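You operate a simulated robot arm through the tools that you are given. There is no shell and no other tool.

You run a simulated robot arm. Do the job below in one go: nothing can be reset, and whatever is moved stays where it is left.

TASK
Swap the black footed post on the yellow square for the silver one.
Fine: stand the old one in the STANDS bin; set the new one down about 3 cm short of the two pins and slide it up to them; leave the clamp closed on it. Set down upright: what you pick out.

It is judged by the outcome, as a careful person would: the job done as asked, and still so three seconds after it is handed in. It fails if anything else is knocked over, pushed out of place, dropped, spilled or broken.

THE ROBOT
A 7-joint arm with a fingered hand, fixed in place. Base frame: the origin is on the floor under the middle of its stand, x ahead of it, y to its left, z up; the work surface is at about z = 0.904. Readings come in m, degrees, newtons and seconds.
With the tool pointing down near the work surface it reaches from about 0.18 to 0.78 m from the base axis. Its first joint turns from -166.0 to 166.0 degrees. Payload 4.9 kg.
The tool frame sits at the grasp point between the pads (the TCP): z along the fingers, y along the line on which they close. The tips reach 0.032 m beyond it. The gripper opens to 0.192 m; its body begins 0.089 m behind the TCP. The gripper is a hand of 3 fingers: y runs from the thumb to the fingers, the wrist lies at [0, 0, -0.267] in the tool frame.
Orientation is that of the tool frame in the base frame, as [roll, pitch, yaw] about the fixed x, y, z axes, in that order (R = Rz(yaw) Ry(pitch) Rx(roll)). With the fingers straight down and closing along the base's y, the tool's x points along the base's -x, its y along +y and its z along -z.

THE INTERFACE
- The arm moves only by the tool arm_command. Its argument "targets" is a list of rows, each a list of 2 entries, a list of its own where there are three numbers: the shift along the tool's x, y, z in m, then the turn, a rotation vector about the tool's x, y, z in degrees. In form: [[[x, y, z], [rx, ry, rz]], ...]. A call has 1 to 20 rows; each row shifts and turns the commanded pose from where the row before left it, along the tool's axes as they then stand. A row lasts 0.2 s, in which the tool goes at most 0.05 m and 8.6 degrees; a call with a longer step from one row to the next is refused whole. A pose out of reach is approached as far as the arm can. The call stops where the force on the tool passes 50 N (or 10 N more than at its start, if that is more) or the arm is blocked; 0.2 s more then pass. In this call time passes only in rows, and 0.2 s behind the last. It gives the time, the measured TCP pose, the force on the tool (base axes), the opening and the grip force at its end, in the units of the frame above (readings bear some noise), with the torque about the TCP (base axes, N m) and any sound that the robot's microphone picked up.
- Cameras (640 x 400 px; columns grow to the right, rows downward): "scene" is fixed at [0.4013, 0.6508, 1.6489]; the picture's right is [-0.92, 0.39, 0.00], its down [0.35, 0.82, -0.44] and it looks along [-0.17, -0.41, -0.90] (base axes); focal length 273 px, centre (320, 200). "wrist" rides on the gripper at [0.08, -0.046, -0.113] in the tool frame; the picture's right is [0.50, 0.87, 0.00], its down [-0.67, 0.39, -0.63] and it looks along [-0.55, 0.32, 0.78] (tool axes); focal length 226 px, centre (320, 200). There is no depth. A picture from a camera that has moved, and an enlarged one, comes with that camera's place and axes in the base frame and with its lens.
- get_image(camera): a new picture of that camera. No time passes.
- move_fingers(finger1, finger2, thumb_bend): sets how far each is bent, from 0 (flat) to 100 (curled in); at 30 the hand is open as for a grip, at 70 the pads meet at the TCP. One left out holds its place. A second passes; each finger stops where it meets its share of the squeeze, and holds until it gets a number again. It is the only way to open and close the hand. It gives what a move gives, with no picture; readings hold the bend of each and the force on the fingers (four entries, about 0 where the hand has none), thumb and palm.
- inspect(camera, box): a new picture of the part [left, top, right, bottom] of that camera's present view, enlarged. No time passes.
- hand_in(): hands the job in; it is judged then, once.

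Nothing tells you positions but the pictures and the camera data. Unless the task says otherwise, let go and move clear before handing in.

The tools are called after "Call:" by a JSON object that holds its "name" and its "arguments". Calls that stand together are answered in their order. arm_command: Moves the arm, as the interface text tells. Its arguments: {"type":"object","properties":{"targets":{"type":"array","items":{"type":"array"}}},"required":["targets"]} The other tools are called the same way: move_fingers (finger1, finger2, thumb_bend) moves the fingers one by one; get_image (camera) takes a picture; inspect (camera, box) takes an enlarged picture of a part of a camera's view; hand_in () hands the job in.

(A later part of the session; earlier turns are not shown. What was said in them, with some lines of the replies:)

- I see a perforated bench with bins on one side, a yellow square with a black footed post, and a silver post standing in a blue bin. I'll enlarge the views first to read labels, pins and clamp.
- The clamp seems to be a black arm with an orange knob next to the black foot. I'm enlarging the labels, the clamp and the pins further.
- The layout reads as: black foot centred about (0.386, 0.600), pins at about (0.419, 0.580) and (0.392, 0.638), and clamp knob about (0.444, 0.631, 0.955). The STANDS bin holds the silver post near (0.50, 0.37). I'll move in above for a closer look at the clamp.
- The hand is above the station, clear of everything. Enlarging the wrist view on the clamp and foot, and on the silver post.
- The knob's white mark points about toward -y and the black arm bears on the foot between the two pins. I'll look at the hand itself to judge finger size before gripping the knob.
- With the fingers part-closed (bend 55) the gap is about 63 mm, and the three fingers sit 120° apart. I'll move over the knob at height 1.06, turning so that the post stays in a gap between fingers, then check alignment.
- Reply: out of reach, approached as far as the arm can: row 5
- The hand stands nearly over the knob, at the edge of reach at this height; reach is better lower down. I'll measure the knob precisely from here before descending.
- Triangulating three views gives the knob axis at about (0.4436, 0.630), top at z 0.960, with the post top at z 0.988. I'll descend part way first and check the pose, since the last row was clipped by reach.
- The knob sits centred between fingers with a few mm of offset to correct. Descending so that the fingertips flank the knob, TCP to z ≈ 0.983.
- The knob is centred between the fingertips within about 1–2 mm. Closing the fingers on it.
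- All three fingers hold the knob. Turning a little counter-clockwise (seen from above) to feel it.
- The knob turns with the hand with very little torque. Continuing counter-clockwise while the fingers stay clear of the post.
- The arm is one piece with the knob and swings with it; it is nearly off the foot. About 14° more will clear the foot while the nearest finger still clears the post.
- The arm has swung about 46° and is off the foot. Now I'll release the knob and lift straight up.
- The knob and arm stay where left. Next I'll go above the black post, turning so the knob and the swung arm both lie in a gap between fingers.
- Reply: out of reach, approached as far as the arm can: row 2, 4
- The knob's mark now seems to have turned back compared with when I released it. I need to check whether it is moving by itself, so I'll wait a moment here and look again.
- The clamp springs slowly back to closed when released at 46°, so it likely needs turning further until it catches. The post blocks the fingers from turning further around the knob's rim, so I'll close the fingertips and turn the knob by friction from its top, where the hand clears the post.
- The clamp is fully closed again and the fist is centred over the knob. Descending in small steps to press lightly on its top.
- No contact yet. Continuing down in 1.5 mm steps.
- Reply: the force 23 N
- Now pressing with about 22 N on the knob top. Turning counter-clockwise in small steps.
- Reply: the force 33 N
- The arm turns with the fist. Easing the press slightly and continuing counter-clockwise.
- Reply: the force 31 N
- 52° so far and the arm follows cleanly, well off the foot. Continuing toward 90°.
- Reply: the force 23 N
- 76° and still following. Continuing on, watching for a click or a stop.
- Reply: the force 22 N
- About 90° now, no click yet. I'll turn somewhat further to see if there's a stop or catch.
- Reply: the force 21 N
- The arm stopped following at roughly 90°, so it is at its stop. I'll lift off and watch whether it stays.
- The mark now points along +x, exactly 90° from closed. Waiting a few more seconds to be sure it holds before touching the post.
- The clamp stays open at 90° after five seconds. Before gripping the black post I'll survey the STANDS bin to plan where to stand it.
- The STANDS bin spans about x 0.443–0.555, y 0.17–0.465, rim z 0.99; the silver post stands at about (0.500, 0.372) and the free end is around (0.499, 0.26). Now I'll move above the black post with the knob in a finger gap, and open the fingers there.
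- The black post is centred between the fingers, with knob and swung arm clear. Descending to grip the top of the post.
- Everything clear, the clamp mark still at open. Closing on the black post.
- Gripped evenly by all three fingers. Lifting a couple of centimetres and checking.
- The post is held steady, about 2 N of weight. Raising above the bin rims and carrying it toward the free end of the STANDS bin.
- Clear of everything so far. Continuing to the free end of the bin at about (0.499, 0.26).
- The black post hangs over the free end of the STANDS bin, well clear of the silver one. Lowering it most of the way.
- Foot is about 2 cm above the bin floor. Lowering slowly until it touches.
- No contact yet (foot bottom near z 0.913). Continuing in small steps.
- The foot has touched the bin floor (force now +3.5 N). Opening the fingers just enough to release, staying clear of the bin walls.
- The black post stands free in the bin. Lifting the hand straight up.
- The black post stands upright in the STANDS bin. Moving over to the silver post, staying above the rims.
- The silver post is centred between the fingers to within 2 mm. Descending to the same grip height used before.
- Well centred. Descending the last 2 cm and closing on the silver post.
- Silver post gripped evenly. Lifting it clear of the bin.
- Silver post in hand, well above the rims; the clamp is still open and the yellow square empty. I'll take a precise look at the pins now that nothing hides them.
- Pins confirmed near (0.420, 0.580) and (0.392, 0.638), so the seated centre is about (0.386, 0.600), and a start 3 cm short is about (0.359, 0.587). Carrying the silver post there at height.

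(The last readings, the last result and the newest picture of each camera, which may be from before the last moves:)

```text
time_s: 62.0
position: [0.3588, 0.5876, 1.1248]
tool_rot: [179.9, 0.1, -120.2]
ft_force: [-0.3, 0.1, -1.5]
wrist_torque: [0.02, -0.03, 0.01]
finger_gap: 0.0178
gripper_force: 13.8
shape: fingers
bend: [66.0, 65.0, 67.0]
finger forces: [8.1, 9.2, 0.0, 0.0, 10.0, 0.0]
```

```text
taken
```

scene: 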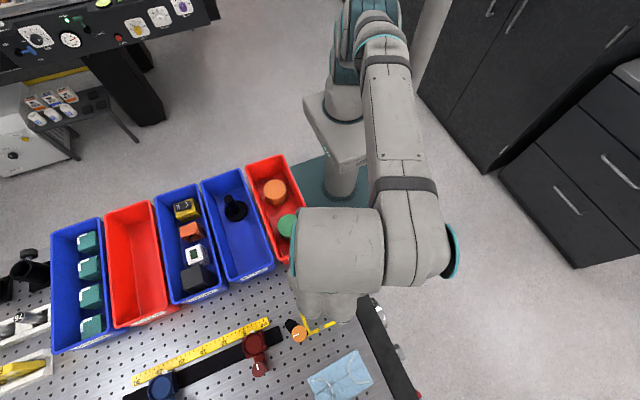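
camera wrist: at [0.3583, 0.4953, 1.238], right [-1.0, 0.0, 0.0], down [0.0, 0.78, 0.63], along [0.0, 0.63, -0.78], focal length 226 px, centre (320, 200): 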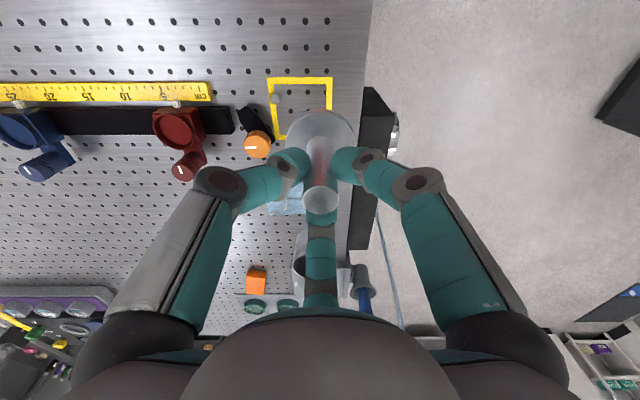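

Over the start spot 3 cm short of the pins. Lowering toward the surface.

Call:
{"name": "arm_command", "arguments": {"targets": [[[0, 0, 0.015], [0, 0, 0]], [[0, 0, 0.015], [0, 0, 0]], [[0, 0, 0.015], [0, 0, 0]], [[0, 0, 0.015], [0, 0, 0]], [[0, 0, 0.015], [0, 0, 0]], [[0, 0, 0.015], [0, 0, 0]], [[0, 0, 0.012], [0, 0, 0]], [[0, 0, 0.008], [0, 0, 0]], [[0, 0, 0.005], [0, 0, 0]], [[0, 0, 0], [0, 0, 0]]]}}

Call:
{"name": "get_image", "arguments": {"camera": "wrist"}}

Call:
{"name": "inspect", "arguments": {"camera": "wrist", "box": [230, 60, 410, 230]}}

```text
time_s: 64.2
position: [0.3592, 0.5881, 1.01]
tool_rot: [-180.0, -0.1, -120.2]
ft_force: [-0.7, 0.3, -1.9]
wrist_torque: [0.01, -0.02, -0.01]
finger_gap: 0.0173
gripper_force: 14.4
shape: fingers
bend: [66.0, 65.0, 67.0]
finger forces: [8.1, 9.3, 0.1, 0.1, 10.0, 0.0]
```

```text
taken
camera wrist: at [0.3589, 0.4957, 1.1229], right [-1.0, 0.0, 0.0], down [0.0, 0.78, 0.63], along [0.0, 0.63, -0.78], focal length 226 px, centre (320, 200)
```

wrist: 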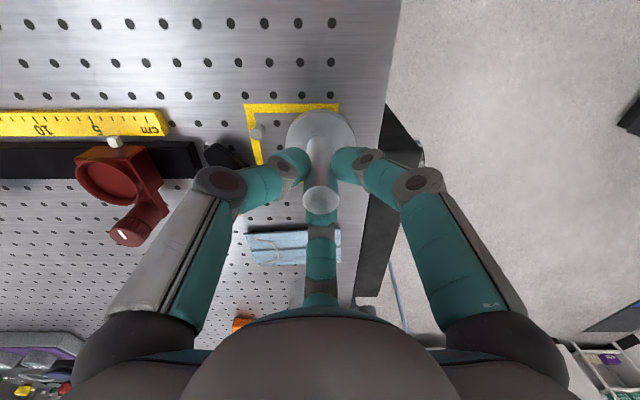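

```text
2.35 times, centred on (320, 145) of wrist
camera zoom: at [0.3589, 0.4957, 1.1229], right [-1.0, 0.0, 0.0], down [0.0, 0.78, 0.63], along [0.0, 0.63, -0.78], focal length 532 px, centre (320, 329)
```

zoom: 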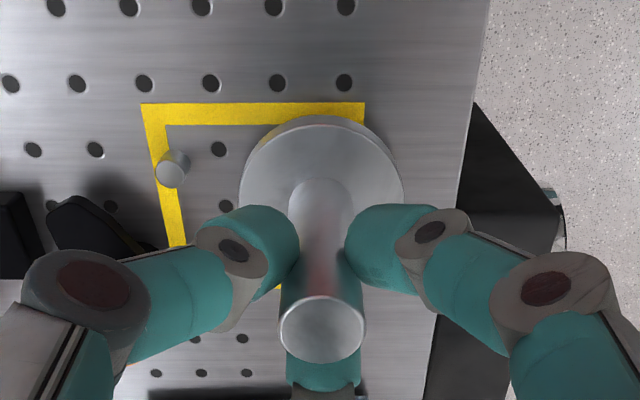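

Position looks right, about 3 cm short of the pins. Lowering slowly to contact.

Call:
{"name": "arm_command", "arguments": {"targets": [[[0, 0, 0.004], [0, 0, 0]], [[0, 0, 0.003], [0, 0, 0]], [[0, 0, 0.002], [0, 0, 0]], [[0, 0, 0], [0, 0, 0]]]}}

Call:
{"name": "arm_command", "arguments": {"targets": [[[0, 0, 0.0015], [0, 0, 0]], [[0, 0, 0], [0, 0, 0]]]}}

```text
time_s: 65.2
position: [0.3597, 0.5874, 1.0009]
tool_rot: [-180.0, 0.0, -120.2]
ft_force: [0.8, 0.7, -1.0]
wrist_torque: [-0.01, 0.0, 0.02]
finger_gap: 0.0176
gripper_force: 13.9
shape: fingers
bend: [66.0, 65.0, 67.0]
finger forces: [8.1, 9.3, 0.0, 0.0, 10.0, 0.1]
```

```text
time_s: 65.8
position: [0.3594, 0.5886, 0.9999]
tool_rot: [180.0, 0.0, -120.3]
ft_force: [-0.9, 0.3, -1.8]
wrist_torque: [0.0, 0.01, 0.02]
finger_gap: 0.0176
gripper_force: 13.9
shape: fingers
bend: [66.0, 65.0, 67.0]
finger forces: [8.1, 9.2, 0.0, 0.1, 10.0, 0.0]
```

Call:
{"name": "arm_command", "arguments": {"targets": [[[0, 0, 0.0015], [0, 0, 0]], [[0, 0, 0], [0, 0, 0]]]}}

```text
time_s: 66.4
position: [0.3582, 0.5881, 0.9985]
tool_rot: [180.0, 0.1, -120.2]
ft_force: [0.3, -0.1, -1.2]
wrist_torque: [0.04, 0.01, 0.01]
finger_gap: 0.0175
gripper_force: 13.6
shape: fingers
bend: [66.0, 65.0, 67.0]
finger forces: [8.1, 9.4, 0.0, 0.1, 10.0, 0.0]
```

Call:
{"name": "arm_command", "arguments": {"targets": [[[0, 0, 0.001], [0, 0, 0]], [[0, 0, 0], [0, 0, 0]]]}}

```text
time_s: 67.0
position: [0.3592, 0.5871, 0.9966]
tool_rot: [180.0, -0.1, -120.1]
ft_force: [-0.1, -0.1, -1.7]
wrist_torque: [0.0, 0.02, 0.01]
finger_gap: 0.0176
gripper_force: 14.5
shape: fingers
bend: [66.0, 65.0, 67.0]
finger forces: [8.1, 9.2, 0.1, 0.1, 10.0, 0.0]
```

Call:
{"name": "arm_command", "arguments": {"targets": [[[0, 0, 0.001], [0, 0, 0]], [[0, 0, 0], [0, 0, 0]]]}}

```text
time_s: 67.6
position: [0.3592, 0.5877, 0.9963]
tool_rot: [180.0, 0.0, -120.2]
ft_force: [0.0, -0.7, -1.9]
wrist_torque: [0.01, -0.03, -0.03]
finger_gap: 0.0175
gripper_force: 14.3
shape: fingers
bend: [66.0, 65.0, 67.0]
finger forces: [8.2, 9.4, 0.0, 0.1, 10.1, 0.1]
```

Still no contact; the force shows only the post's weight. Another small step down.

Call:
{"name": "arm_command", "arguments": {"targets": [[[0, 0, 0.001], [0, 0, 0]], [[0, 0, 0], [0, 0, 0]]]}}

Call:
{"name": "inspect", "arguments": {"camera": "wrist", "box": [230, 60, 410, 230]}}

```text
time_s: 68.2
position: [0.3589, 0.5881, 0.9958]
tool_rot: [179.9, 0.1, -120.2]
ft_force: [-0.9, -1.1, 1.5]
wrist_torque: [-0.04, -0.01, -0.01]
finger_gap: 0.0175
gripper_force: 14.8
shape: fingers
bend: [66.0, 65.0, 67.0]
finger forces: [8.7, 9.8, 0.0, 0.0, 10.9, 0.0]
```

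```text
2.35 times, centred on (320, 145) of wrist
camera zoom: at [0.3589, 0.4957, 1.1084], right [-1.0, 0.0, 0.0], down [0.0, 0.77, 0.63], along [0.0, 0.63, -0.78], focal length 532 px, centre (320, 329)
```

zoom: 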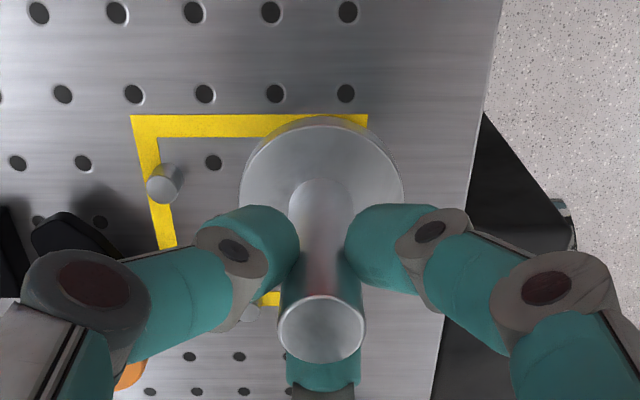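

The foot is on the surface (force reversed). I'll let go briefly so it truly stands there, then re-grip for the slide.

Call:
{"name": "move_fingers", "arguments": {"finger1": 61, "finger2": 61, "thumb_bend": 61}}

Call:
{"name": "inspect", "arguments": {"camera": "wrist", "box": [230, 60, 410, 230]}}

```text
time_s: 69.2
position: [0.3596, 0.587, 0.9944]
tool_rot: [-180.0, 0.0, -120.3]
ft_force: [0.2, 0.6, -0.5]
wrist_torque: [0.0, 0.0, 0.02]
finger_gap: 0.0372
gripper_force: 0.1
shape: fingers
bend: [61.0, 61.0, 61.0]
finger forces: [0.0, 0.1, 0.0, 0.1, 0.1, 0.1]
```

```text
2.35 times, centred on (320, 145) of wrist
camera zoom: at [0.3588, 0.4956, 1.108], right [-1.0, 0.0, 0.0], down [0.0, 0.78, 0.63], along [0.0, 0.63, -0.78], focal length 532 px, centre (320, 329)
```

zoom: 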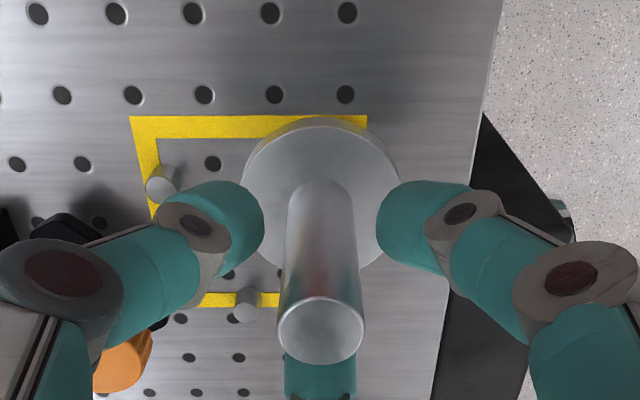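

The silver post stands by itself, about 3 cm of travel short of the pins (seated centre ≈ (0.386, 0.6005)). Re-gripping for the slide.

Call:
{"name": "move_fingers", "arguments": {"finger1": 72, "finger2": 72, "thumb_bend": 72}}

Call:
{"name": "arm_command", "arguments": {"targets": [[[-0.0016, -0.0011, 0], [0, 0, 0]], [[-0.0025, -0.0017, 0], [0, 0, 0]], [[-0.0025, -0.0017, 0], [0, 0, 0]], [[-0.0025, -0.0017, 0], [0, 0, 0]], [[0, 0, 0], [0, 0, 0]]]}}

Call:
{"name": "inspect", "arguments": {"camera": "wrist", "box": [230, 60, 410, 230]}}

```text
time_s: 70.2
position: [0.3586, 0.588, 0.994]
tool_rot: [180.0, 0.0, -120.3]
ft_force: [-0.1, 0.5, -0.1]
wrist_torque: [-0.04, 0.01, -0.01]
finger_gap: 0.0176
gripper_force: 13.4
shape: fingers
bend: [66.0, 65.0, 67.0]
finger forces: [8.7, 8.9, 0.0, 0.0, 9.8, 0.0]
```

```text
time_s: 71.4
position: [0.368, 0.5913, 0.9947]
tool_rot: [179.9, 0.0, -120.2]
ft_force: [0.7, -0.4, -0.2]
wrist_torque: [0.03, 0.01, -0.02]
finger_gap: 0.0178
gripper_force: 13.2
shape: fingers
bend: [66.0, 65.0, 67.0]
finger forces: [8.7, 9.0, 0.0, 0.1, 9.8, 0.1]
```

```text
2.35 times, centred on (320, 145) of wrist
camera zoom: at [0.3689, 0.4999, 1.108], right [-1.0, 0.0, 0.0], down [0.0, 0.78, 0.63], along [0.0, 0.63, -0.78], focal length 532 px, centre (320, 329)
```

zoom: 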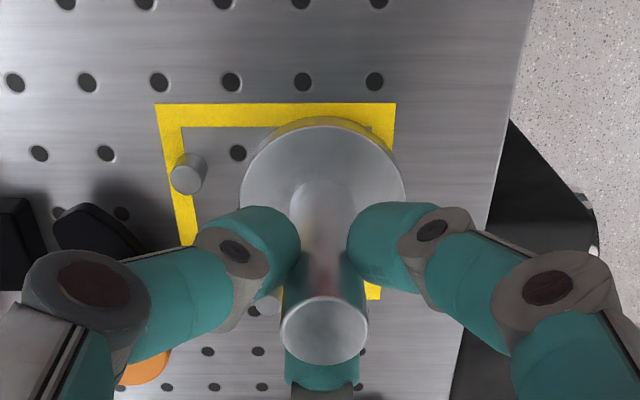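

Sliding smoothly with the foot on the surface. Continuing toward the pins.

Call:
{"name": "arm_command", "arguments": {"targets": [[[-0.0023, -0.0016, 0], [0, 0, 0]], [[-0.0023, -0.0016, 0], [0, 0, 0]], [[-0.0023, -0.0016, 0], [0, 0, 0]], [[-0.0023, -0.0016, 0], [0, 0, 0]], [[-0.0016, -0.0011, 0], [0, 0, 0]], [[0, 0, 0], [0, 0, 0]]]}}

Call:
{"name": "inspect", "arguments": {"camera": "wrist", "box": [230, 60, 410, 230]}}

```text
time_s: 72.8
position: [0.3818, 0.5975, 0.9941]
tool_rot: [-180.0, 0.1, -120.2]
ft_force: [-0.1, -0.2, 0.3]
wrist_torque: [-0.01, 0.02, 0.0]
finger_gap: 0.0178
gripper_force: 14.0
shape: fingers
bend: [66.0, 65.0, 67.0]
finger forces: [8.7, 9.1, 0.1, 0.0, 9.8, 0.0]
```

```text
2.35 times, centred on (320, 145) of wrist
camera zoom: at [0.3806, 0.5061, 1.1081], right [-1.0, 0.0, 0.0], down [0.0, 0.78, 0.63], along [0.0, 0.63, -0.78], focal length 532 px, centre (320, 329)
```

zoom: 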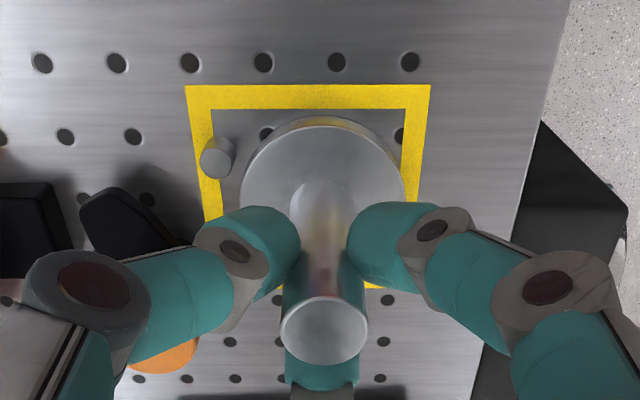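

About 5 mm left to the pins. Creeping in with ~1.2 mm steps and watching the force.

Call:
{"name": "arm_command", "arguments": {"targets": [[[-0.001, -0.0007, 0], [0, 0, 0]], [[-0.001, -0.0007, 0], [0, 0, 0]], [[-0.001, -0.0007, 0], [0, 0, 0]], [[0, 0, 0], [0, 0, 0]]]}}

Call:
{"name": "arm_command", "arguments": {"targets": [[[-0.0008, -0.0006, 0], [0, 0, 0]], [[0, 0, 0], [0, 0, 0]]]}}

```text
time_s: 73.8
position: [0.3841, 0.5985, 0.9947]
tool_rot: [179.9, 0.0, -120.2]
ft_force: [-1.1, 0.0, 0.1]
wrist_torque: [0.01, 0.03, 0.03]
finger_gap: 0.0178
gripper_force: 13.5
shape: fingers
bend: [66.0, 65.0, 67.0]
finger forces: [8.7, 8.8, 0.0, 0.1, 9.9, 0.0]
```

```text
time_s: 74.4
position: [0.3855, 0.5993, 0.9951]
tool_rot: [-180.0, -0.1, -120.3]
ft_force: [-0.5, 0.5, -0.2]
wrist_torque: [0.01, -0.01, 0.01]
finger_gap: 0.0177
gripper_force: 13.4
shape: fingers
bend: [66.0, 65.0, 67.0]
finger forces: [8.6, 8.8, 0.0, 0.1, 9.8, 0.0]
```

Call:
{"name": "arm_command", "arguments": {"targets": [[[-0.0008, -0.0006, 0], [0, 0, 0]], [[0, 0, 0], [0, 0, 0]]]}}

Call:
{"name": "inspect", "arguments": {"camera": "wrist", "box": [230, 60, 410, 230]}}

```text
time_s: 75.0
position: [0.3857, 0.6003, 0.9946]
tool_rot: [-179.9, 0.1, -120.3]
ft_force: [0.6, -0.4, -0.5]
wrist_torque: [-0.04, 0.04, 0.02]
finger_gap: 0.0179
gripper_force: 13.3
shape: fingers
bend: [66.0, 65.0, 67.0]
finger forces: [8.9, 8.8, 0.0, 0.0, 9.7, 0.1]
```

```text
2.35 times, centred on (320, 145) of wrist
camera zoom: at [0.3857, 0.5081, 1.1084], right [-1.0, 0.0, 0.0], down [0.0, 0.78, 0.63], along [0.0, 0.63, -0.78], focal length 532 px, centre (320, 329)
```

zoom: 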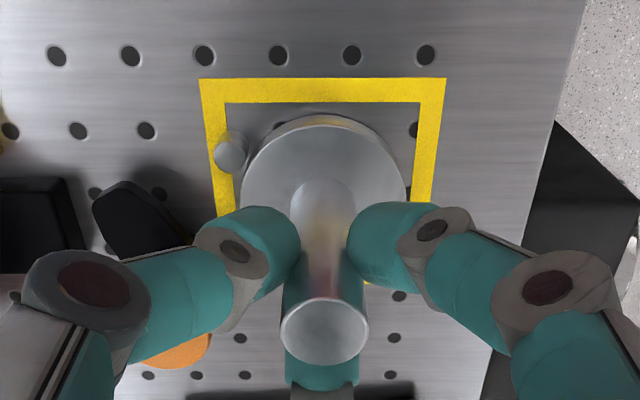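

Nearly touching the pins. Continuing in sub-millimetre steps until the pins push back.

Call:
{"name": "arm_command", "arguments": {"targets": [[[-0.0006, -0.0004, 0], [0, 0, 0]], [[0, 0, 0], [0, 0, 0]]]}}

Call:
{"name": "arm_command", "arguments": {"targets": [[[-0.0006, -0.0004, 0], [0, 0, 0]], [[0, 0, 0], [0, 0, 0]]]}}

```text
time_s: 75.6
position: [0.3871, 0.5991, 0.9945]
tool_rot: [179.9, 0.0, -120.2]
ft_force: [0.2, -0.5, 0.1]
wrist_torque: [-0.01, 0.01, 0.0]
finger_gap: 0.0179
gripper_force: 14.0
shape: fingers
bend: [66.0, 65.0, 67.0]
finger forces: [8.9, 8.7, 0.0, 0.0, 9.8, 0.0]
```

```text
time_s: 76.2
position: [0.3867, 0.6004, 0.996]
tool_rot: [179.9, 0.0, -120.2]
ft_force: [0.2, -0.5, -0.6]
wrist_torque: [-0.08, 0.03, -0.01]
finger_gap: 0.0179
gripper_force: 13.7
shape: fingers
bend: [66.0, 65.0, 67.0]
finger forces: [9.1, 8.5, 0.0, 0.1, 9.9, 0.0]
```

Call:
{"name": "arm_command", "arguments": {"targets": [[[-0.0006, -0.0004, 0], [0, 0, 0]], [[0, 0, 0], [0, 0, 0]]]}}

Call:
{"name": "inspect", "arguments": {"camera": "wrist", "box": [260, 80, 380, 200]}}

Call:
{"name": "arm_command", "arguments": {"targets": [[[-0.0006, -0.0004, 0], [0, 0, 0]], [[0, 0, 0], [0, 0, 0]]]}}

Call:
{"name": "inspect", "arguments": {"camera": "wrist", "box": [260, 80, 380, 200]}}

```text
time_s: 76.8
position: [0.3878, 0.6012, 0.9954]
tool_rot: [-180.0, -0.1, -120.2]
ft_force: [-1.2, -1.0, -0.3]
wrist_torque: [-0.09, 0.07, 0.02]
finger_gap: 0.0179
gripper_force: 13.9
shape: fingers
bend: [65.0, 65.0, 67.0]
finger forces: [9.4, 8.2, 0.0, 0.0, 10.1, 0.0]
```

```text
3.33 times, centred on (320, 140) of wrist
camera zoom: at [0.3875, 0.5092, 1.1084], right [-1.0, 0.0, 0.0], down [0.0, 0.78, 0.63], along [0.0, 0.63, -0.78], focal length 754 px, centre (320, 400)
```

zoom: 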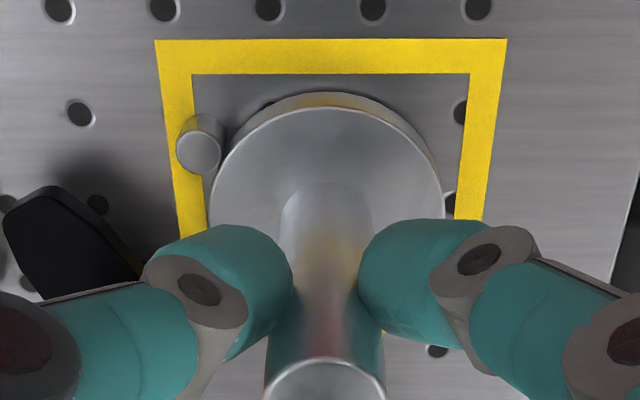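

```text
time_s: 77.4
position: [0.388, 0.6006, 0.9964]
tool_rot: [179.9, 0.0, -120.2]
ft_force: [-0.6, -0.8, -0.1]
wrist_torque: [-0.13, 0.06, 0.03]
finger_gap: 0.0176
gripper_force: 14.4
shape: fingers
bend: [65.0, 65.0, 67.0]
finger forces: [9.9, 8.0, 0.0, 0.0, 10.0, 0.0]
```

```text
3.33 times, centred on (320, 140) of wrist
camera zoom: at [0.3881, 0.5095, 1.1084], right [-1.0, 0.0, 0.0], down [0.0, 0.78, 0.63], along [0.0, 0.63, -0.78], focal length 754 px, centre (320, 400)
```

zoom: 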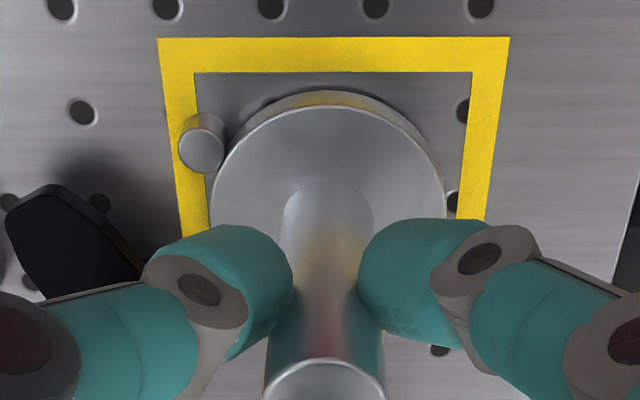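

Both pins now push back on the foot (torque builds in both axes). Releasing the post so that it settles flat.

Call:
{"name": "move_fingers", "arguments": {"finger1": 61, "finger2": 61, "thumb_bend": 61}}

Call:
{"name": "inspect", "arguments": {"camera": "wrist", "box": [240, 70, 400, 220]}}

```text
time_s: 78.4
position: [0.3887, 0.6012, 0.9957]
tool_rot: [-180.0, 0.0, -120.1]
ft_force: [-0.5, -0.1, 0.4]
wrist_torque: [-0.01, 0.0, 0.01]
finger_gap: 0.0373
gripper_force: 0.0
shape: fingers
bend: [61.0, 61.0, 61.0]
finger forces: [0.1, 0.1, 0.0, 0.0, 0.0, 0.0]
```

```text
2.67 times, centred on (320, 145) of wrist
camera zoom: at [0.3881, 0.5096, 1.1083], right [-1.0, 0.0, 0.0], down [0.0, 0.78, 0.63], along [0.0, 0.63, -0.78], focal length 603 px, centre (320, 347)
```

zoom: 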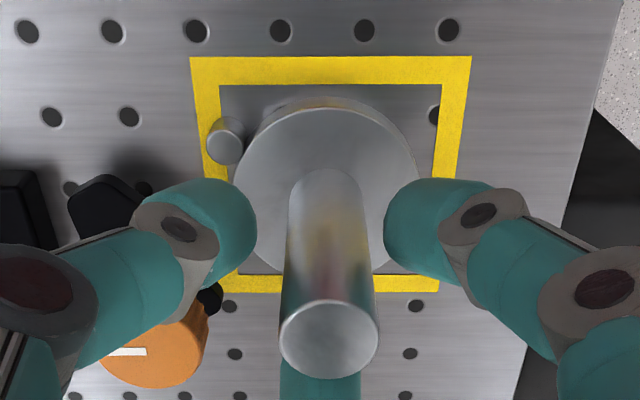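

The post has settled upright at about (0.386, 0.600), against the pins. Opening a bit wider and lifting straight off.

Call:
{"name": "move_fingers", "arguments": {"finger1": 58, "finger2": 58, "thumb_bend": 58}}

Call:
{"name": "arm_command", "arguments": {"targets": [[[0, 0, -0.006], [0, 0, 0]], [[0, 0, -0.01], [0, 0, 0]], [[0, 0, -0.015], [0, 0, 0]], [[0, 0, -0.015], [0, 0, 0]], [[0, 0, -0.012], [0, 0, 0]], [[0, 0, 0], [0, 0, 0]]]}}

Call:
{"name": "inspect", "arguments": {"camera": "wrist", "box": [240, 70, 400, 220]}}

Call:
{"name": "get_image", "arguments": {"camera": "wrist"}}

```text
time_s: 79.4
position: [0.3884, 0.6014, 0.9948]
tool_rot: [179.9, 0.0, -120.2]
ft_force: [-0.7, -1.1, -0.3]
wrist_torque: [0.0, 0.04, 0.02]
finger_gap: 0.0539
gripper_force: 0.1
shape: fingers
bend: [57.0, 57.0, 57.0]
finger forces: [0.0, 0.0, 0.0, 0.1, 0.0, 0.0]
```

```text
time_s: 80.8
position: [0.39, 0.6024, 1.0536]
tool_rot: [180.0, 0.0, -120.2]
ft_force: [0.2, -0.6, 0.9]
wrist_torque: [0.03, 0.03, 0.02]
finger_gap: 0.0538
gripper_force: 0.1
shape: fingers
bend: [57.0, 57.0, 57.0]
finger forces: [0.1, 0.0, 0.0, 0.0, 0.0, 0.0]
```

```text
2.67 times, centred on (320, 145) of wrist
camera zoom: at [0.3882, 0.5095, 1.1665], right [-1.0, 0.0, 0.0], down [0.0, 0.78, 0.63], along [0.0, 0.63, -0.78], focal length 603 px, centre (320, 347)
```

zoom: 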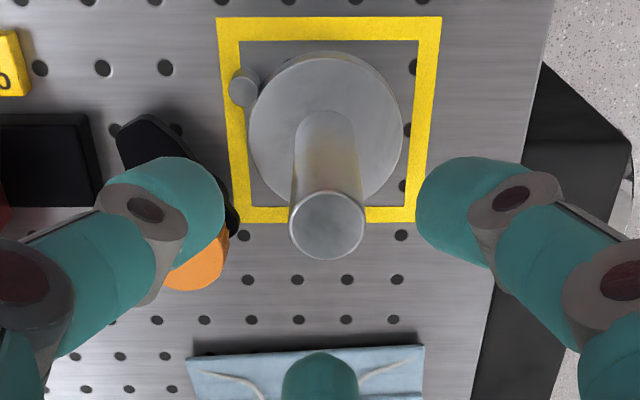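

```text
taken
camera wrist: at [0.3882, 0.5095, 1.1665], right [-1.0, 0.0, 0.0], down [0.0, 0.78, 0.63], along [0.0, 0.63, -0.78], focal length 226 px, centre (320, 200)
```

wrist: 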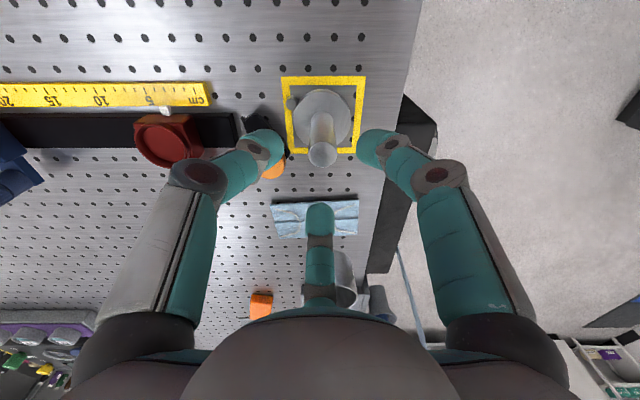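

The silver post stands against the pin, upright. Now I'll close the fist and go over the knob to swing the clamp back clockwise.

Call:
{"name": "move_fingers", "arguments": {"finger1": 70, "finger2": 70, "thumb_bend": 70}}

Call:
{"name": "arm_command", "arguments": {"targets": [[[-0.013, -0.0083, 0], [0, 0, 0]], [[-0.013, -0.0083, 0.004], [0, 0, 0]], [[-0.013, -0.0083, 0.006], [0, 0, 0]], [[-0.013, -0.0083, 0.008], [0, 0, 0]], [[0, 0, 0], [0, 0, -7]], [[0, 0, 0], [0, 0, -7]], [[0, 0, 0], [0, 0, 0]]]}}

Call:
{"name": "get_image", "arguments": {"camera": "wrist"}}

Call:
{"name": "inspect", "arguments": {"camera": "wrist", "box": [240, 80, 400, 230]}}

```text
time_s: 81.8
position: [0.3886, 0.6023, 1.0534]
tool_rot: [-180.0, 0.0, -120.1]
ft_force: [0.3, 0.1, 0.2]
wrist_torque: [0.03, -0.01, 0.03]
finger_gap: 0.0033
gripper_force: 0.0
shape: fingers
bend: [69.0, 69.0, 70.0]
finger forces: [0.0, 0.0, 0.0, 0.1, 0.1, 0.0]
```

```text
time_s: 83.4
position: [0.4435, 0.6306, 1.0353]
tool_rot: [179.9, 0.0, -106.1]
ft_force: [-0.8, 0.2, 0.5]
wrist_torque: [-0.03, 0.01, -0.02]
finger_gap: 0.0035
gripper_force: 0.2
shape: fingers
bend: [69.0, 69.0, 70.0]
finger forces: [0.1, 0.0, 0.0, 0.0, 0.0, 0.0]
```

```text
taken
camera wrist: at [0.4656, 0.5402, 1.1482], right [-0.97, -0.24, 0.0], down [-0.19, 0.75, 0.63], along [-0.15, 0.61, -0.78], focal length 226 px, centre (320, 200)
```

wrist: 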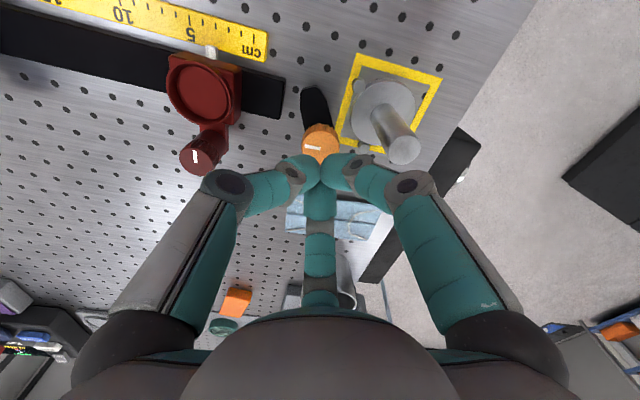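

```text
2.67 times, centred on (320, 155) of wrist
camera zoom: at [0.4656, 0.5402, 1.1482], right [-0.97, -0.24, 0.0], down [-0.19, 0.75, 0.63], along [-0.15, 0.61, -0.78], focal length 603 px, centre (320, 320)
```

zoom: 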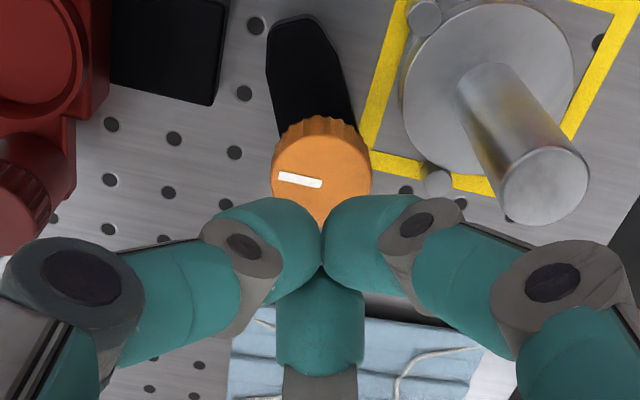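

The foot touches both pins. Descending onto the knob with light pressure.

Call:
{"name": "arm_command", "arguments": {"targets": [[[0, 0, 0.012], [0, 0, 0]], [[0, 0, 0.012], [0, 0, 0]], [[0, 0, 0.01], [0, 0, 0]], [[0, 0, 0.004], [0, 0, 0]], [[0, 0, 0.0015], [0, 0, 0]], [[0, 0, 0.0015], [0, 0, 0]], [[0, 0, 0.0015], [0, 0, 0]], [[0, 0, 0], [0, 0, 0]]]}}

```text
time_s: 85.2
position: [0.4438, 0.6298, 0.9946]
tool_rot: [-180.0, 0.3, -106.2]
ft_force: [-1.7, -0.9, 16.6]
wrist_torque: [-0.03, 0.01, 0.03]
finger_gap: 0.0028
gripper_force: 11.0
shape: fingers
bend: [70.0, 70.0, 70.0]
finger forces: [8.2, 7.7, 0.0, 0.1, 5.5, 0.0]
```

Pressing with about 17 N. Turning clockwise in small steps to swing the clamp closed.

Call:
{"name": "arm_command", "arguments": {"targets": [[[0, 0, 0.0005], [0, 0, 4]], [[0, 0, 0], [0, 0, 4]], [[0, 0, 0], [0, 0, 4]], [[0, 0, 0], [0, 0, 4]], [[0, 0, 0], [0, 0, 4]], [[0, 0, 0], [0, 0, 4]]]}}

Call:
{"name": "inspect", "arguments": {"camera": "wrist", "box": [240, 80, 400, 230]}}

```text
time_s: 86.6
position: [0.4431, 0.6298, 0.9948]
tool_rot: [180.0, 0.3, -130.2]
ft_force: [-0.1, 0.1, 31.2]
wrist_torque: [-0.1, 0.01, 0.03]
finger_gap: 0.0024
gripper_force: 18.8
shape: fingers
bend: [69.0, 69.0, 70.0]
finger forces: [11.6, 11.4, 0.1, 0.0, 13.4, 0.0]
```

```text
2.67 times, centred on (320, 155) of wrist
camera zoom: at [0.4271, 0.5388, 1.1076], right [-0.98, 0.18, 0.0], down [0.14, 0.76, 0.63], along [0.11, 0.62, -0.77], focal length 603 px, centre (320, 320)
```

zoom: 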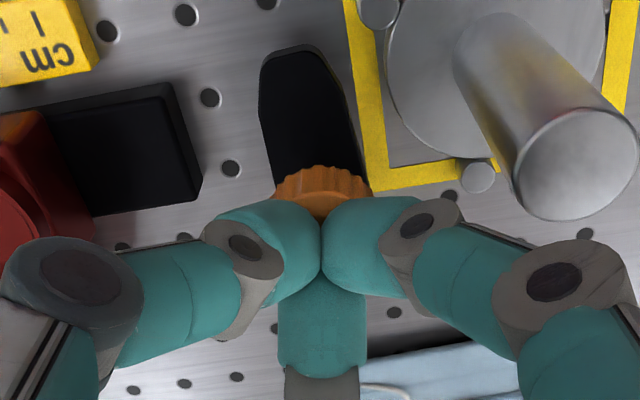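

The arm follows. Easing the pressure slightly and continuing clockwise.

Call:
{"name": "arm_command", "arguments": {"targets": [[[0, 0, -0.0012], [0, 0, 4]], [[0, 0, 0], [0, 0, 4]], [[0, 0, 0], [0, 0, 4]], [[0, 0, 0], [0, 0, 4]], [[0, 0, 0], [0, 0, 4]], [[0, 0, 0], [0, 0, 4]]]}}

Call:
{"name": "inspect", "arguments": {"camera": "wrist", "box": [240, 80, 400, 230]}}

```text
time_s: 88.0
position: [0.4422, 0.6292, 0.994]
tool_rot: [180.0, 0.1, -154.2]
ft_force: [3.0, 2.1, 26.6]
wrist_torque: [-0.02, -0.08, 0.03]
finger_gap: 0.0025
gripper_force: 16.0
shape: fingers
bend: [70.0, 69.0, 70.0]
finger forces: [7.6, 12.0, 0.0, 0.0, 12.1, 0.0]
```

```text
2.67 times, centred on (320, 155) of wrist
camera zoom: at [0.3916, 0.5532, 1.1079], right [-0.83, 0.56, 0.0], down [0.44, 0.64, 0.63], along [0.36, 0.52, -0.77], focal length 603 px, centre (320, 320)
```

zoom: 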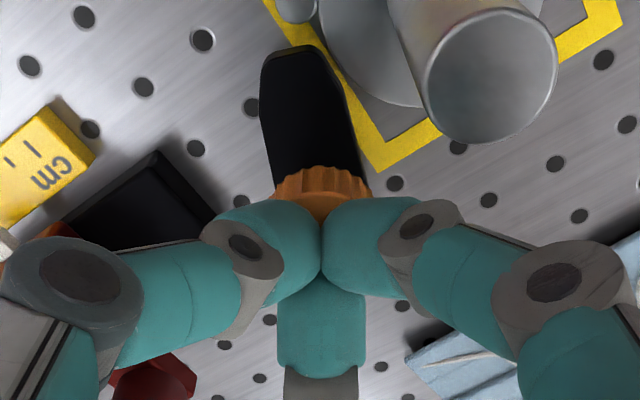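

About 48° back; the arm is about to come over the foot. Continuing carefully.

Call:
{"name": "arm_command", "arguments": {"targets": [[[0, 0, -0.0005], [0, 0, 4]], [[0, 0, 0], [0, 0, 4]], [[0, 0, 0], [0, 0, 4]], [[0, 0, 0], [0, 0, 4]]]}}

Call:
{"name": "inspect", "arguments": {"camera": "wrist", "box": [240, 80, 400, 230]}}

```text
time_s: 89.0
position: [0.4431, 0.6303, 0.9947]
tool_rot: [180.0, 0.1, -170.1]
ft_force: [0.0, -1.1, 27.4]
wrist_torque: [-0.08, 0.06, 0.09]
finger_gap: 0.0025
gripper_force: 16.1
shape: fingers
bend: [70.0, 69.0, 70.0]
finger forces: [9.8, 9.7, 0.0, 0.0, 13.2, 0.1]
```

```text
2.67 times, centred on (320, 155) of wrist
camera zoom: at [0.3727, 0.5704, 1.1079], right [-0.64, 0.77, 0.0], down [0.6, 0.5, 0.63], along [0.49, 0.4, -0.77], focal length 603 px, centre (320, 320)
```

zoom: 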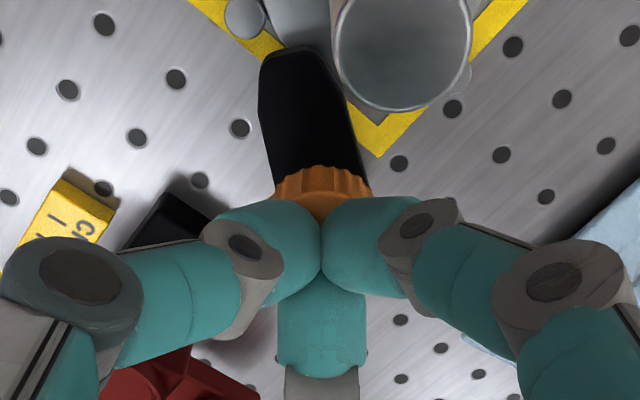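

The arm is now coming over the foot's edge, with a little more torque. Continuing to fully closed.

Call:
{"name": "arm_command", "arguments": {"targets": [[[0, 0, 0], [0, 0, 4]], [[0, 0, 0], [0, 0, 4]], [[0, 0, 0], [0, 0, 4]]]}}

Call:
{"name": "inspect", "arguments": {"camera": "wrist", "box": [240, 80, 400, 230]}}

```text
time_s: 89.8
position: [0.4442, 0.6285, 0.9946]
tool_rot: [-179.9, -0.1, 177.7]
ft_force: [-2.0, -4.0, 28.6]
wrist_torque: [-0.27, 0.17, 0.04]
finger_gap: 0.0026
gripper_force: 16.9
shape: fingers
bend: [70.0, 70.0, 70.0]
finger forces: [9.6, 6.7, 0.1, 0.0, 17.2, 0.0]
```

```text
2.67 times, centred on (320, 155) of wrist
camera zoom: at [0.3621, 0.5866, 1.1079], right [-0.47, 0.89, 0.0], down [0.69, 0.36, 0.63], along [0.56, 0.29, -0.77], focal length 603 px, centre (320, 320)
```

zoom: 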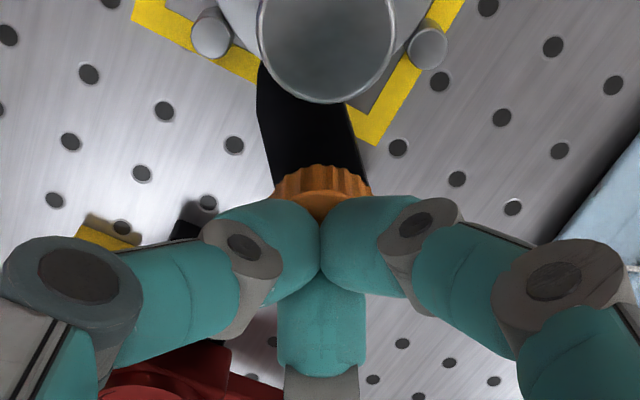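

Still following; about 14° to go. Continuing to the closed stop.

Call:
{"name": "arm_command", "arguments": {"targets": [[[0, 0, 0], [0, 0, 4]], [[0, 0, 0], [0, 0, 4]], [[0, 0, 0], [0, 0, 4]], [[0, 0, 0], [0, 0, 4]]]}}

Call:
{"name": "inspect", "arguments": {"camera": "wrist", "box": [240, 80, 400, 230]}}

```text
time_s: 90.8
position: [0.4446, 0.6292, 0.9951]
tool_rot: [179.9, 0.0, 161.7]
ft_force: [-2.6, -3.4, 28.4]
wrist_torque: [-0.26, 0.18, 0.08]
finger_gap: 0.0025
gripper_force: 16.5
shape: fingers
bend: [70.0, 70.0, 70.0]
finger forces: [9.5, 5.1, 0.0, 0.0, 18.3, 0.1]
```

```text
2.67 times, centred on (320, 155) of wrist
camera zoom: at [0.3536, 0.6106, 1.1079], right [-0.2, 0.98, 0.0], down [0.76, 0.16, 0.63], along [0.62, 0.13, -0.77], focal length 603 px, centre (320, 320)
```

zoom: 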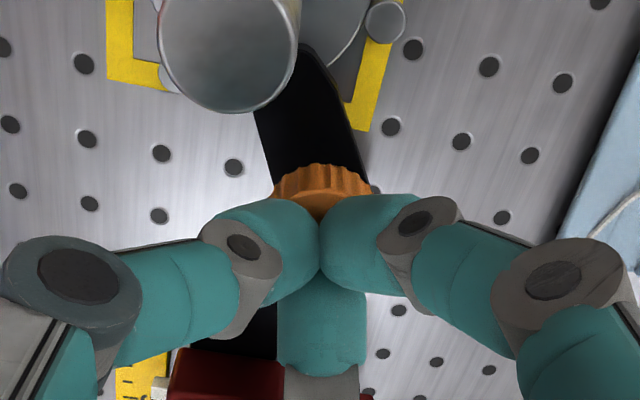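

By the arm's angle it is now about at the closed position. A few more degrees to make sure it's against its stop.

Call:
{"name": "arm_command", "arguments": {"targets": [[[0, 0, 0], [0, 0, 4]], [[0, 0, 0], [0, 0, 4]], [[0, 0, 0], [0, 0, 0]]]}}

Call:
{"name": "inspect", "arguments": {"camera": "wrist", "box": [240, 80, 400, 230]}}

```text
time_s: 91.6
position: [0.4441, 0.6291, 0.9949]
tool_rot: [180.0, 0.1, 153.8]
ft_force: [3.0, -0.1, 26.9]
wrist_torque: [-0.05, -0.08, 0.06]
finger_gap: 0.0016
gripper_force: 16.8
shape: fingers
bend: [71.0, 70.0, 70.0]
finger forces: [11.1, 10.3, 0.0, 0.0, 12.2, 0.0]
```

```text
2.67 times, centred on (320, 155) of wrist
camera zoom: at [0.352, 0.6233, 1.1077], right [-0.07, 1.0, 0.0], down [0.77, 0.05, 0.63], along [0.63, 0.04, -0.77], focal length 603 px, centre (320, 320)
```

zoom: 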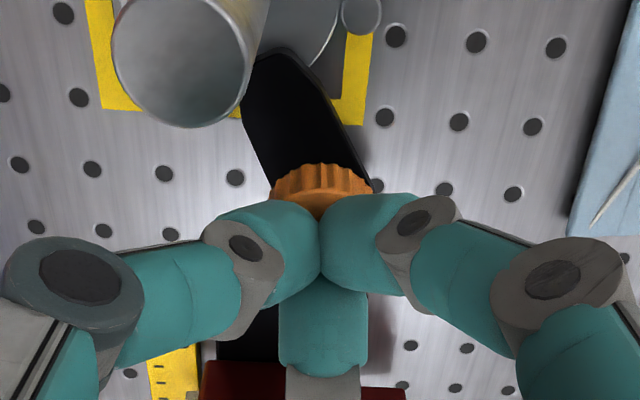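

The knob slipped under the fingers, so the clamp is at its closed stop. Lifting off and checking the mark, the foot and the pins.

Call:
{"name": "arm_command", "arguments": {"targets": [[[0, 0, -0.005], [0, 0, 0]], [[0, 0, -0.01], [0, 0, 0]], [[0, 0, -0.015], [0, 0, 0]], [[0, 0, -0.01], [0, 0, 0]], [[0, 0, 0], [0, 0, 0]]]}}

Call:
{"name": "get_image", "arguments": {"camera": "wrist"}}

Call:
{"name": "inspect", "arguments": {"camera": "wrist", "box": [240, 30, 400, 180]}}

```text
time_s: 92.8
position: [0.4425, 0.6295, 1.0335]
tool_rot: [-179.9, 0.1, 153.8]
ft_force: [-0.5, 0.1, 0.8]
wrist_torque: [0.01, -0.01, 0.0]
finger_gap: 0.0033
gripper_force: 0.0
shape: fingers
bend: [70.0, 70.0, 70.0]
finger forces: [0.0, 0.0, 0.0, 0.0, 0.1, 0.1]
```

```text
taken
camera wrist: at [0.3516, 0.6235, 1.1466], right [-0.07, 1.0, 0.0], down [0.77, 0.05, 0.63], along [0.63, 0.04, -0.78], focal length 226 px, centre (320, 200)
```

wrist: 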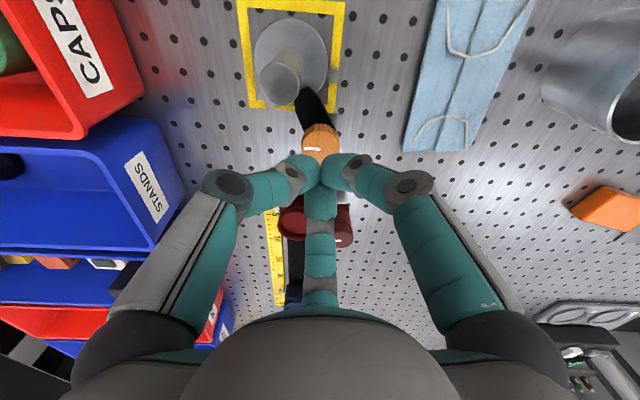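

```text
2.67 times, centred on (320, 105) of wrist
camera zoom: at [0.3516, 0.6235, 1.1466], right [-0.07, 1.0, 0.0], down [0.77, 0.05, 0.63], along [0.63, 0.04, -0.78], focal length 603 px, centre (320, 453)
```

zoom: 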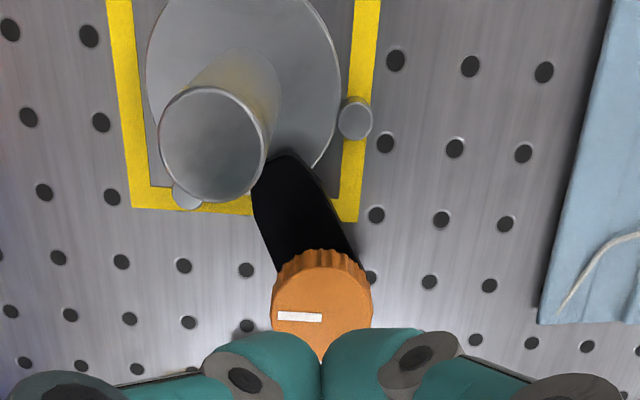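

The mark points to -y again and the arm lies over the silver foot. I'll move the hand clear sideways, away from the post, then up and back.

Call:
{"name": "arm_command", "arguments": {"targets": [[[-0.0119, -0.009, 0], [0, 0, 0]], [[-0.0119, -0.009, 0], [0, 0, 0]], [[-0.0119, -0.009, 0], [0, 0, 0]], [[0, 0, -0.02], [0, 0, 0]], [[0, 0, -0.025], [0, 0, 0]], [[0, 0, -0.025], [0, 0, 0]], [[0.006, -0.0241, -0.01], [0, 0, 0]], [[0.006, -0.0241, -0.01], [0, 0, 0]], [[0.006, -0.0241, -0.01], [0, 0, 0]], [[0.006, -0.0241, -0.01], [0, 0, 0]], [[0.006, -0.0241, -0.01], [0, 0, 0]], [[0.006, -0.0241, -0.01], [0, 0, 0]], [[0.006, -0.0241, -0.01], [0, 0, 0]], [[0.006, -0.0241, -0.01], [0, 0, 0]], [[0.006, -0.0241, -0.01], [0, 0, 0]], [[0.006, -0.0241, -0.01], [0, 0, 0]], [[0, 0, 0], [0, 0, 0]]]}}

Call:
{"name": "get_image", "arguments": {"camera": "scene"}}

Call:
{"name": "inspect", "arguments": {"camera": "scene", "box": [285, 280, 350, 350]}}

Call:
{"name": "get_image", "arguments": {"camera": "wrist"}}

```text
time_s: 96.4
position: [0.3037, 0.3999, 1.2035]
tool_rot: [179.9, 0.0, 153.8]
ft_force: [0.1, 0.3, 0.1]
wrist_torque: [0.01, -0.04, 0.03]
finger_gap: 0.0034
gripper_force: 0.1
shape: fingers
bend: [70.0, 70.0, 70.0]
finger forces: [0.1, 0.1, 0.0, 0.1, 0.0, 0.0]
```

```text
taken
```

scene: 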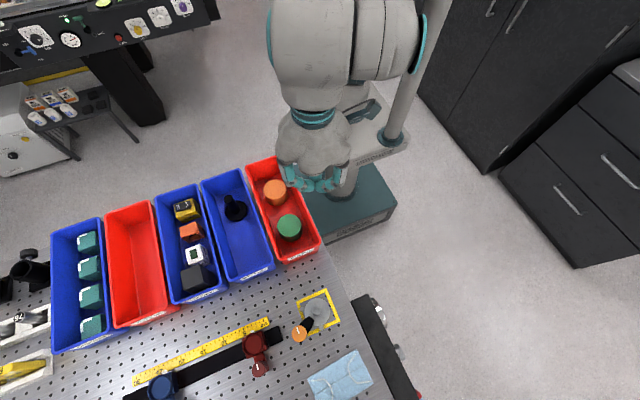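

```text
5.71 times, centred on (318, 315) of scene
camera zoom: at [0.4013, 0.6508, 1.6489], right [-0.92, 0.39, 0.0], down [0.35, 0.82, -0.44], along [-0.17, -0.41, -0.9], focal length 1561 px, centre (334, -457)
```

zoom: 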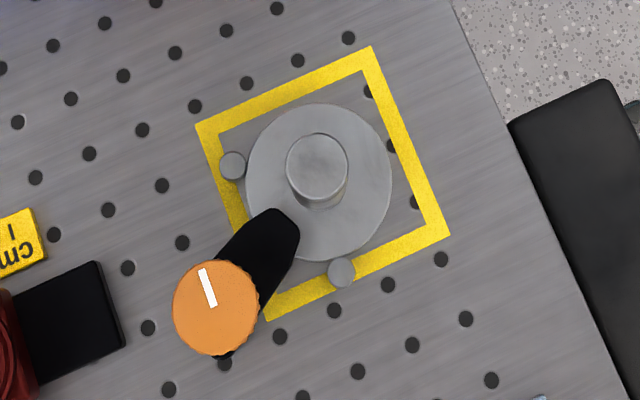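

```text
taken
camera wrist: at [0.2114, 0.3942, 1.3173], right [-0.07, 1.0, 0.0], down [0.77, 0.05, 0.63], along [0.63, 0.04, -0.78], focal length 226 px, centre (320, 200)
```

wrist: 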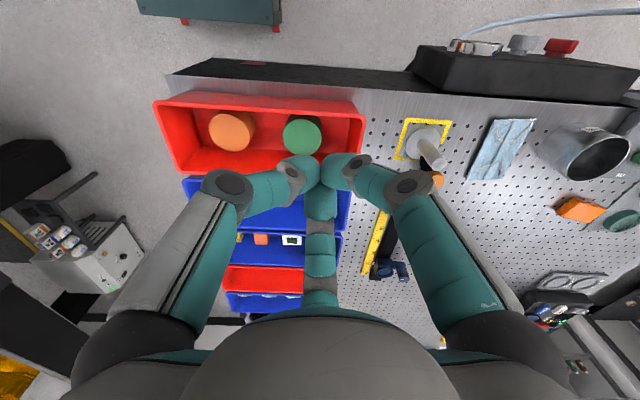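

The silver foot sits where the black one was, touching both pins, with the clamp arm over it and its mark as at the start. Last check of the STANDS bin and the surroundings.

Call:
{"name": "inspect", "arguments": {"camera": "scene", "box": [190, 155, 290, 295]}}

Call:
{"name": "inspect", "arguments": {"camera": "scene", "box": [100, 280, 400, 400]}}

Call:
{"name": "inspect", "arguments": {"camera": "wrist", "box": [380, 100, 470, 200]}}

```text
2.86 times, centred on (240, 225) of scene
camera zoom: at [0.4013, 0.6508, 1.6489], right [-0.92, 0.39, 0.0], down [0.35, 0.82, -0.44], along [-0.17, -0.41, -0.9], focal length 780 px, centre (549, 129)
```

zoom: 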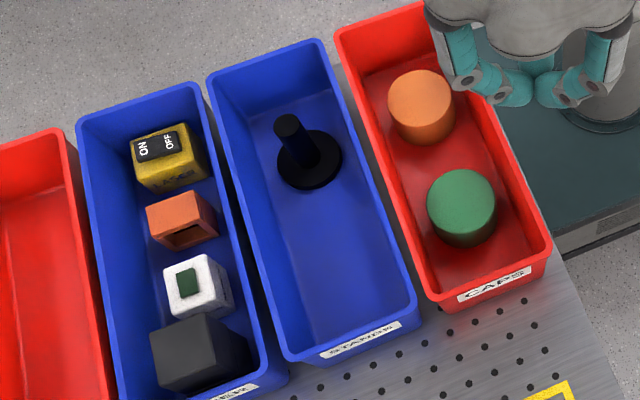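

```text
2.13 times, centred on (250, 340) of scene
camera zoom: at [0.4013, 0.6508, 1.6489], right [-0.92, 0.39, 0.0], down [0.35, 0.82, -0.44], along [-0.17, -0.41, -0.9], focal length 583 px, centre (469, -99)
```

zoom: 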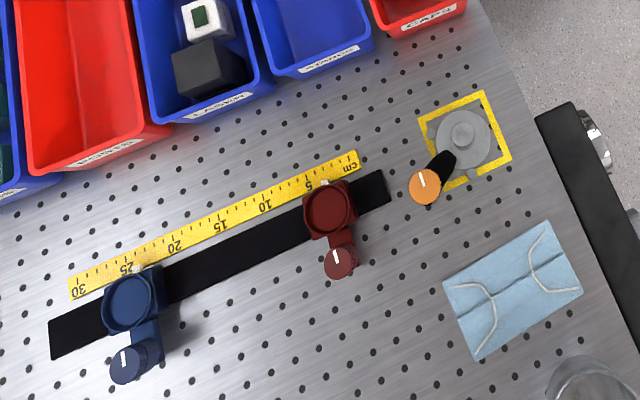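

```text
4.00 times, centred on (425, 150) of wrist
camera zoom: at [0.2114, 0.3942, 1.3173], right [-0.07, 1.0, 0.0], down [0.77, 0.05, 0.63], along [0.63, 0.04, -0.78], focal length 904 px, centre (-100, 400)
```

zoom: 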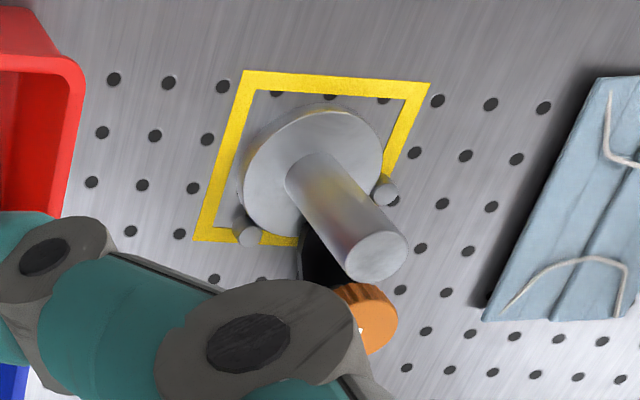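

Everything is in place: the black post stands upright in the STANDS bin, and the silver post is upright on the yellow square, against both pins with the clamp closed on it. Nothing else has moved and the hand is clear, so I'm handing in.

Call:
{"name": "hand_in", "arguments": {}}

```text
The job is handed in.
```

The swap is done and handed in. From the last camera check:

- **Black post:** it stands upright in the STANDS bin.
- **Silver post:** I set it down about 3 cm short of the pins, let go so it stood by itself, then gripped it again and slid it up. It is upright on the yellow square and touches both pins.
- **Clamp:** it is closed on the silver foot, with the arm against its stop and the knob mark where it was at the start.
- **Everything else:** the bins, rail carriages and other items look unmoved, and the hand is clear.

The clamp springs back if it isn't opened far enough. My first try, at about 46°, closed again on the black foot. I then turned it the full 90°, where it stayed open until I closed it.
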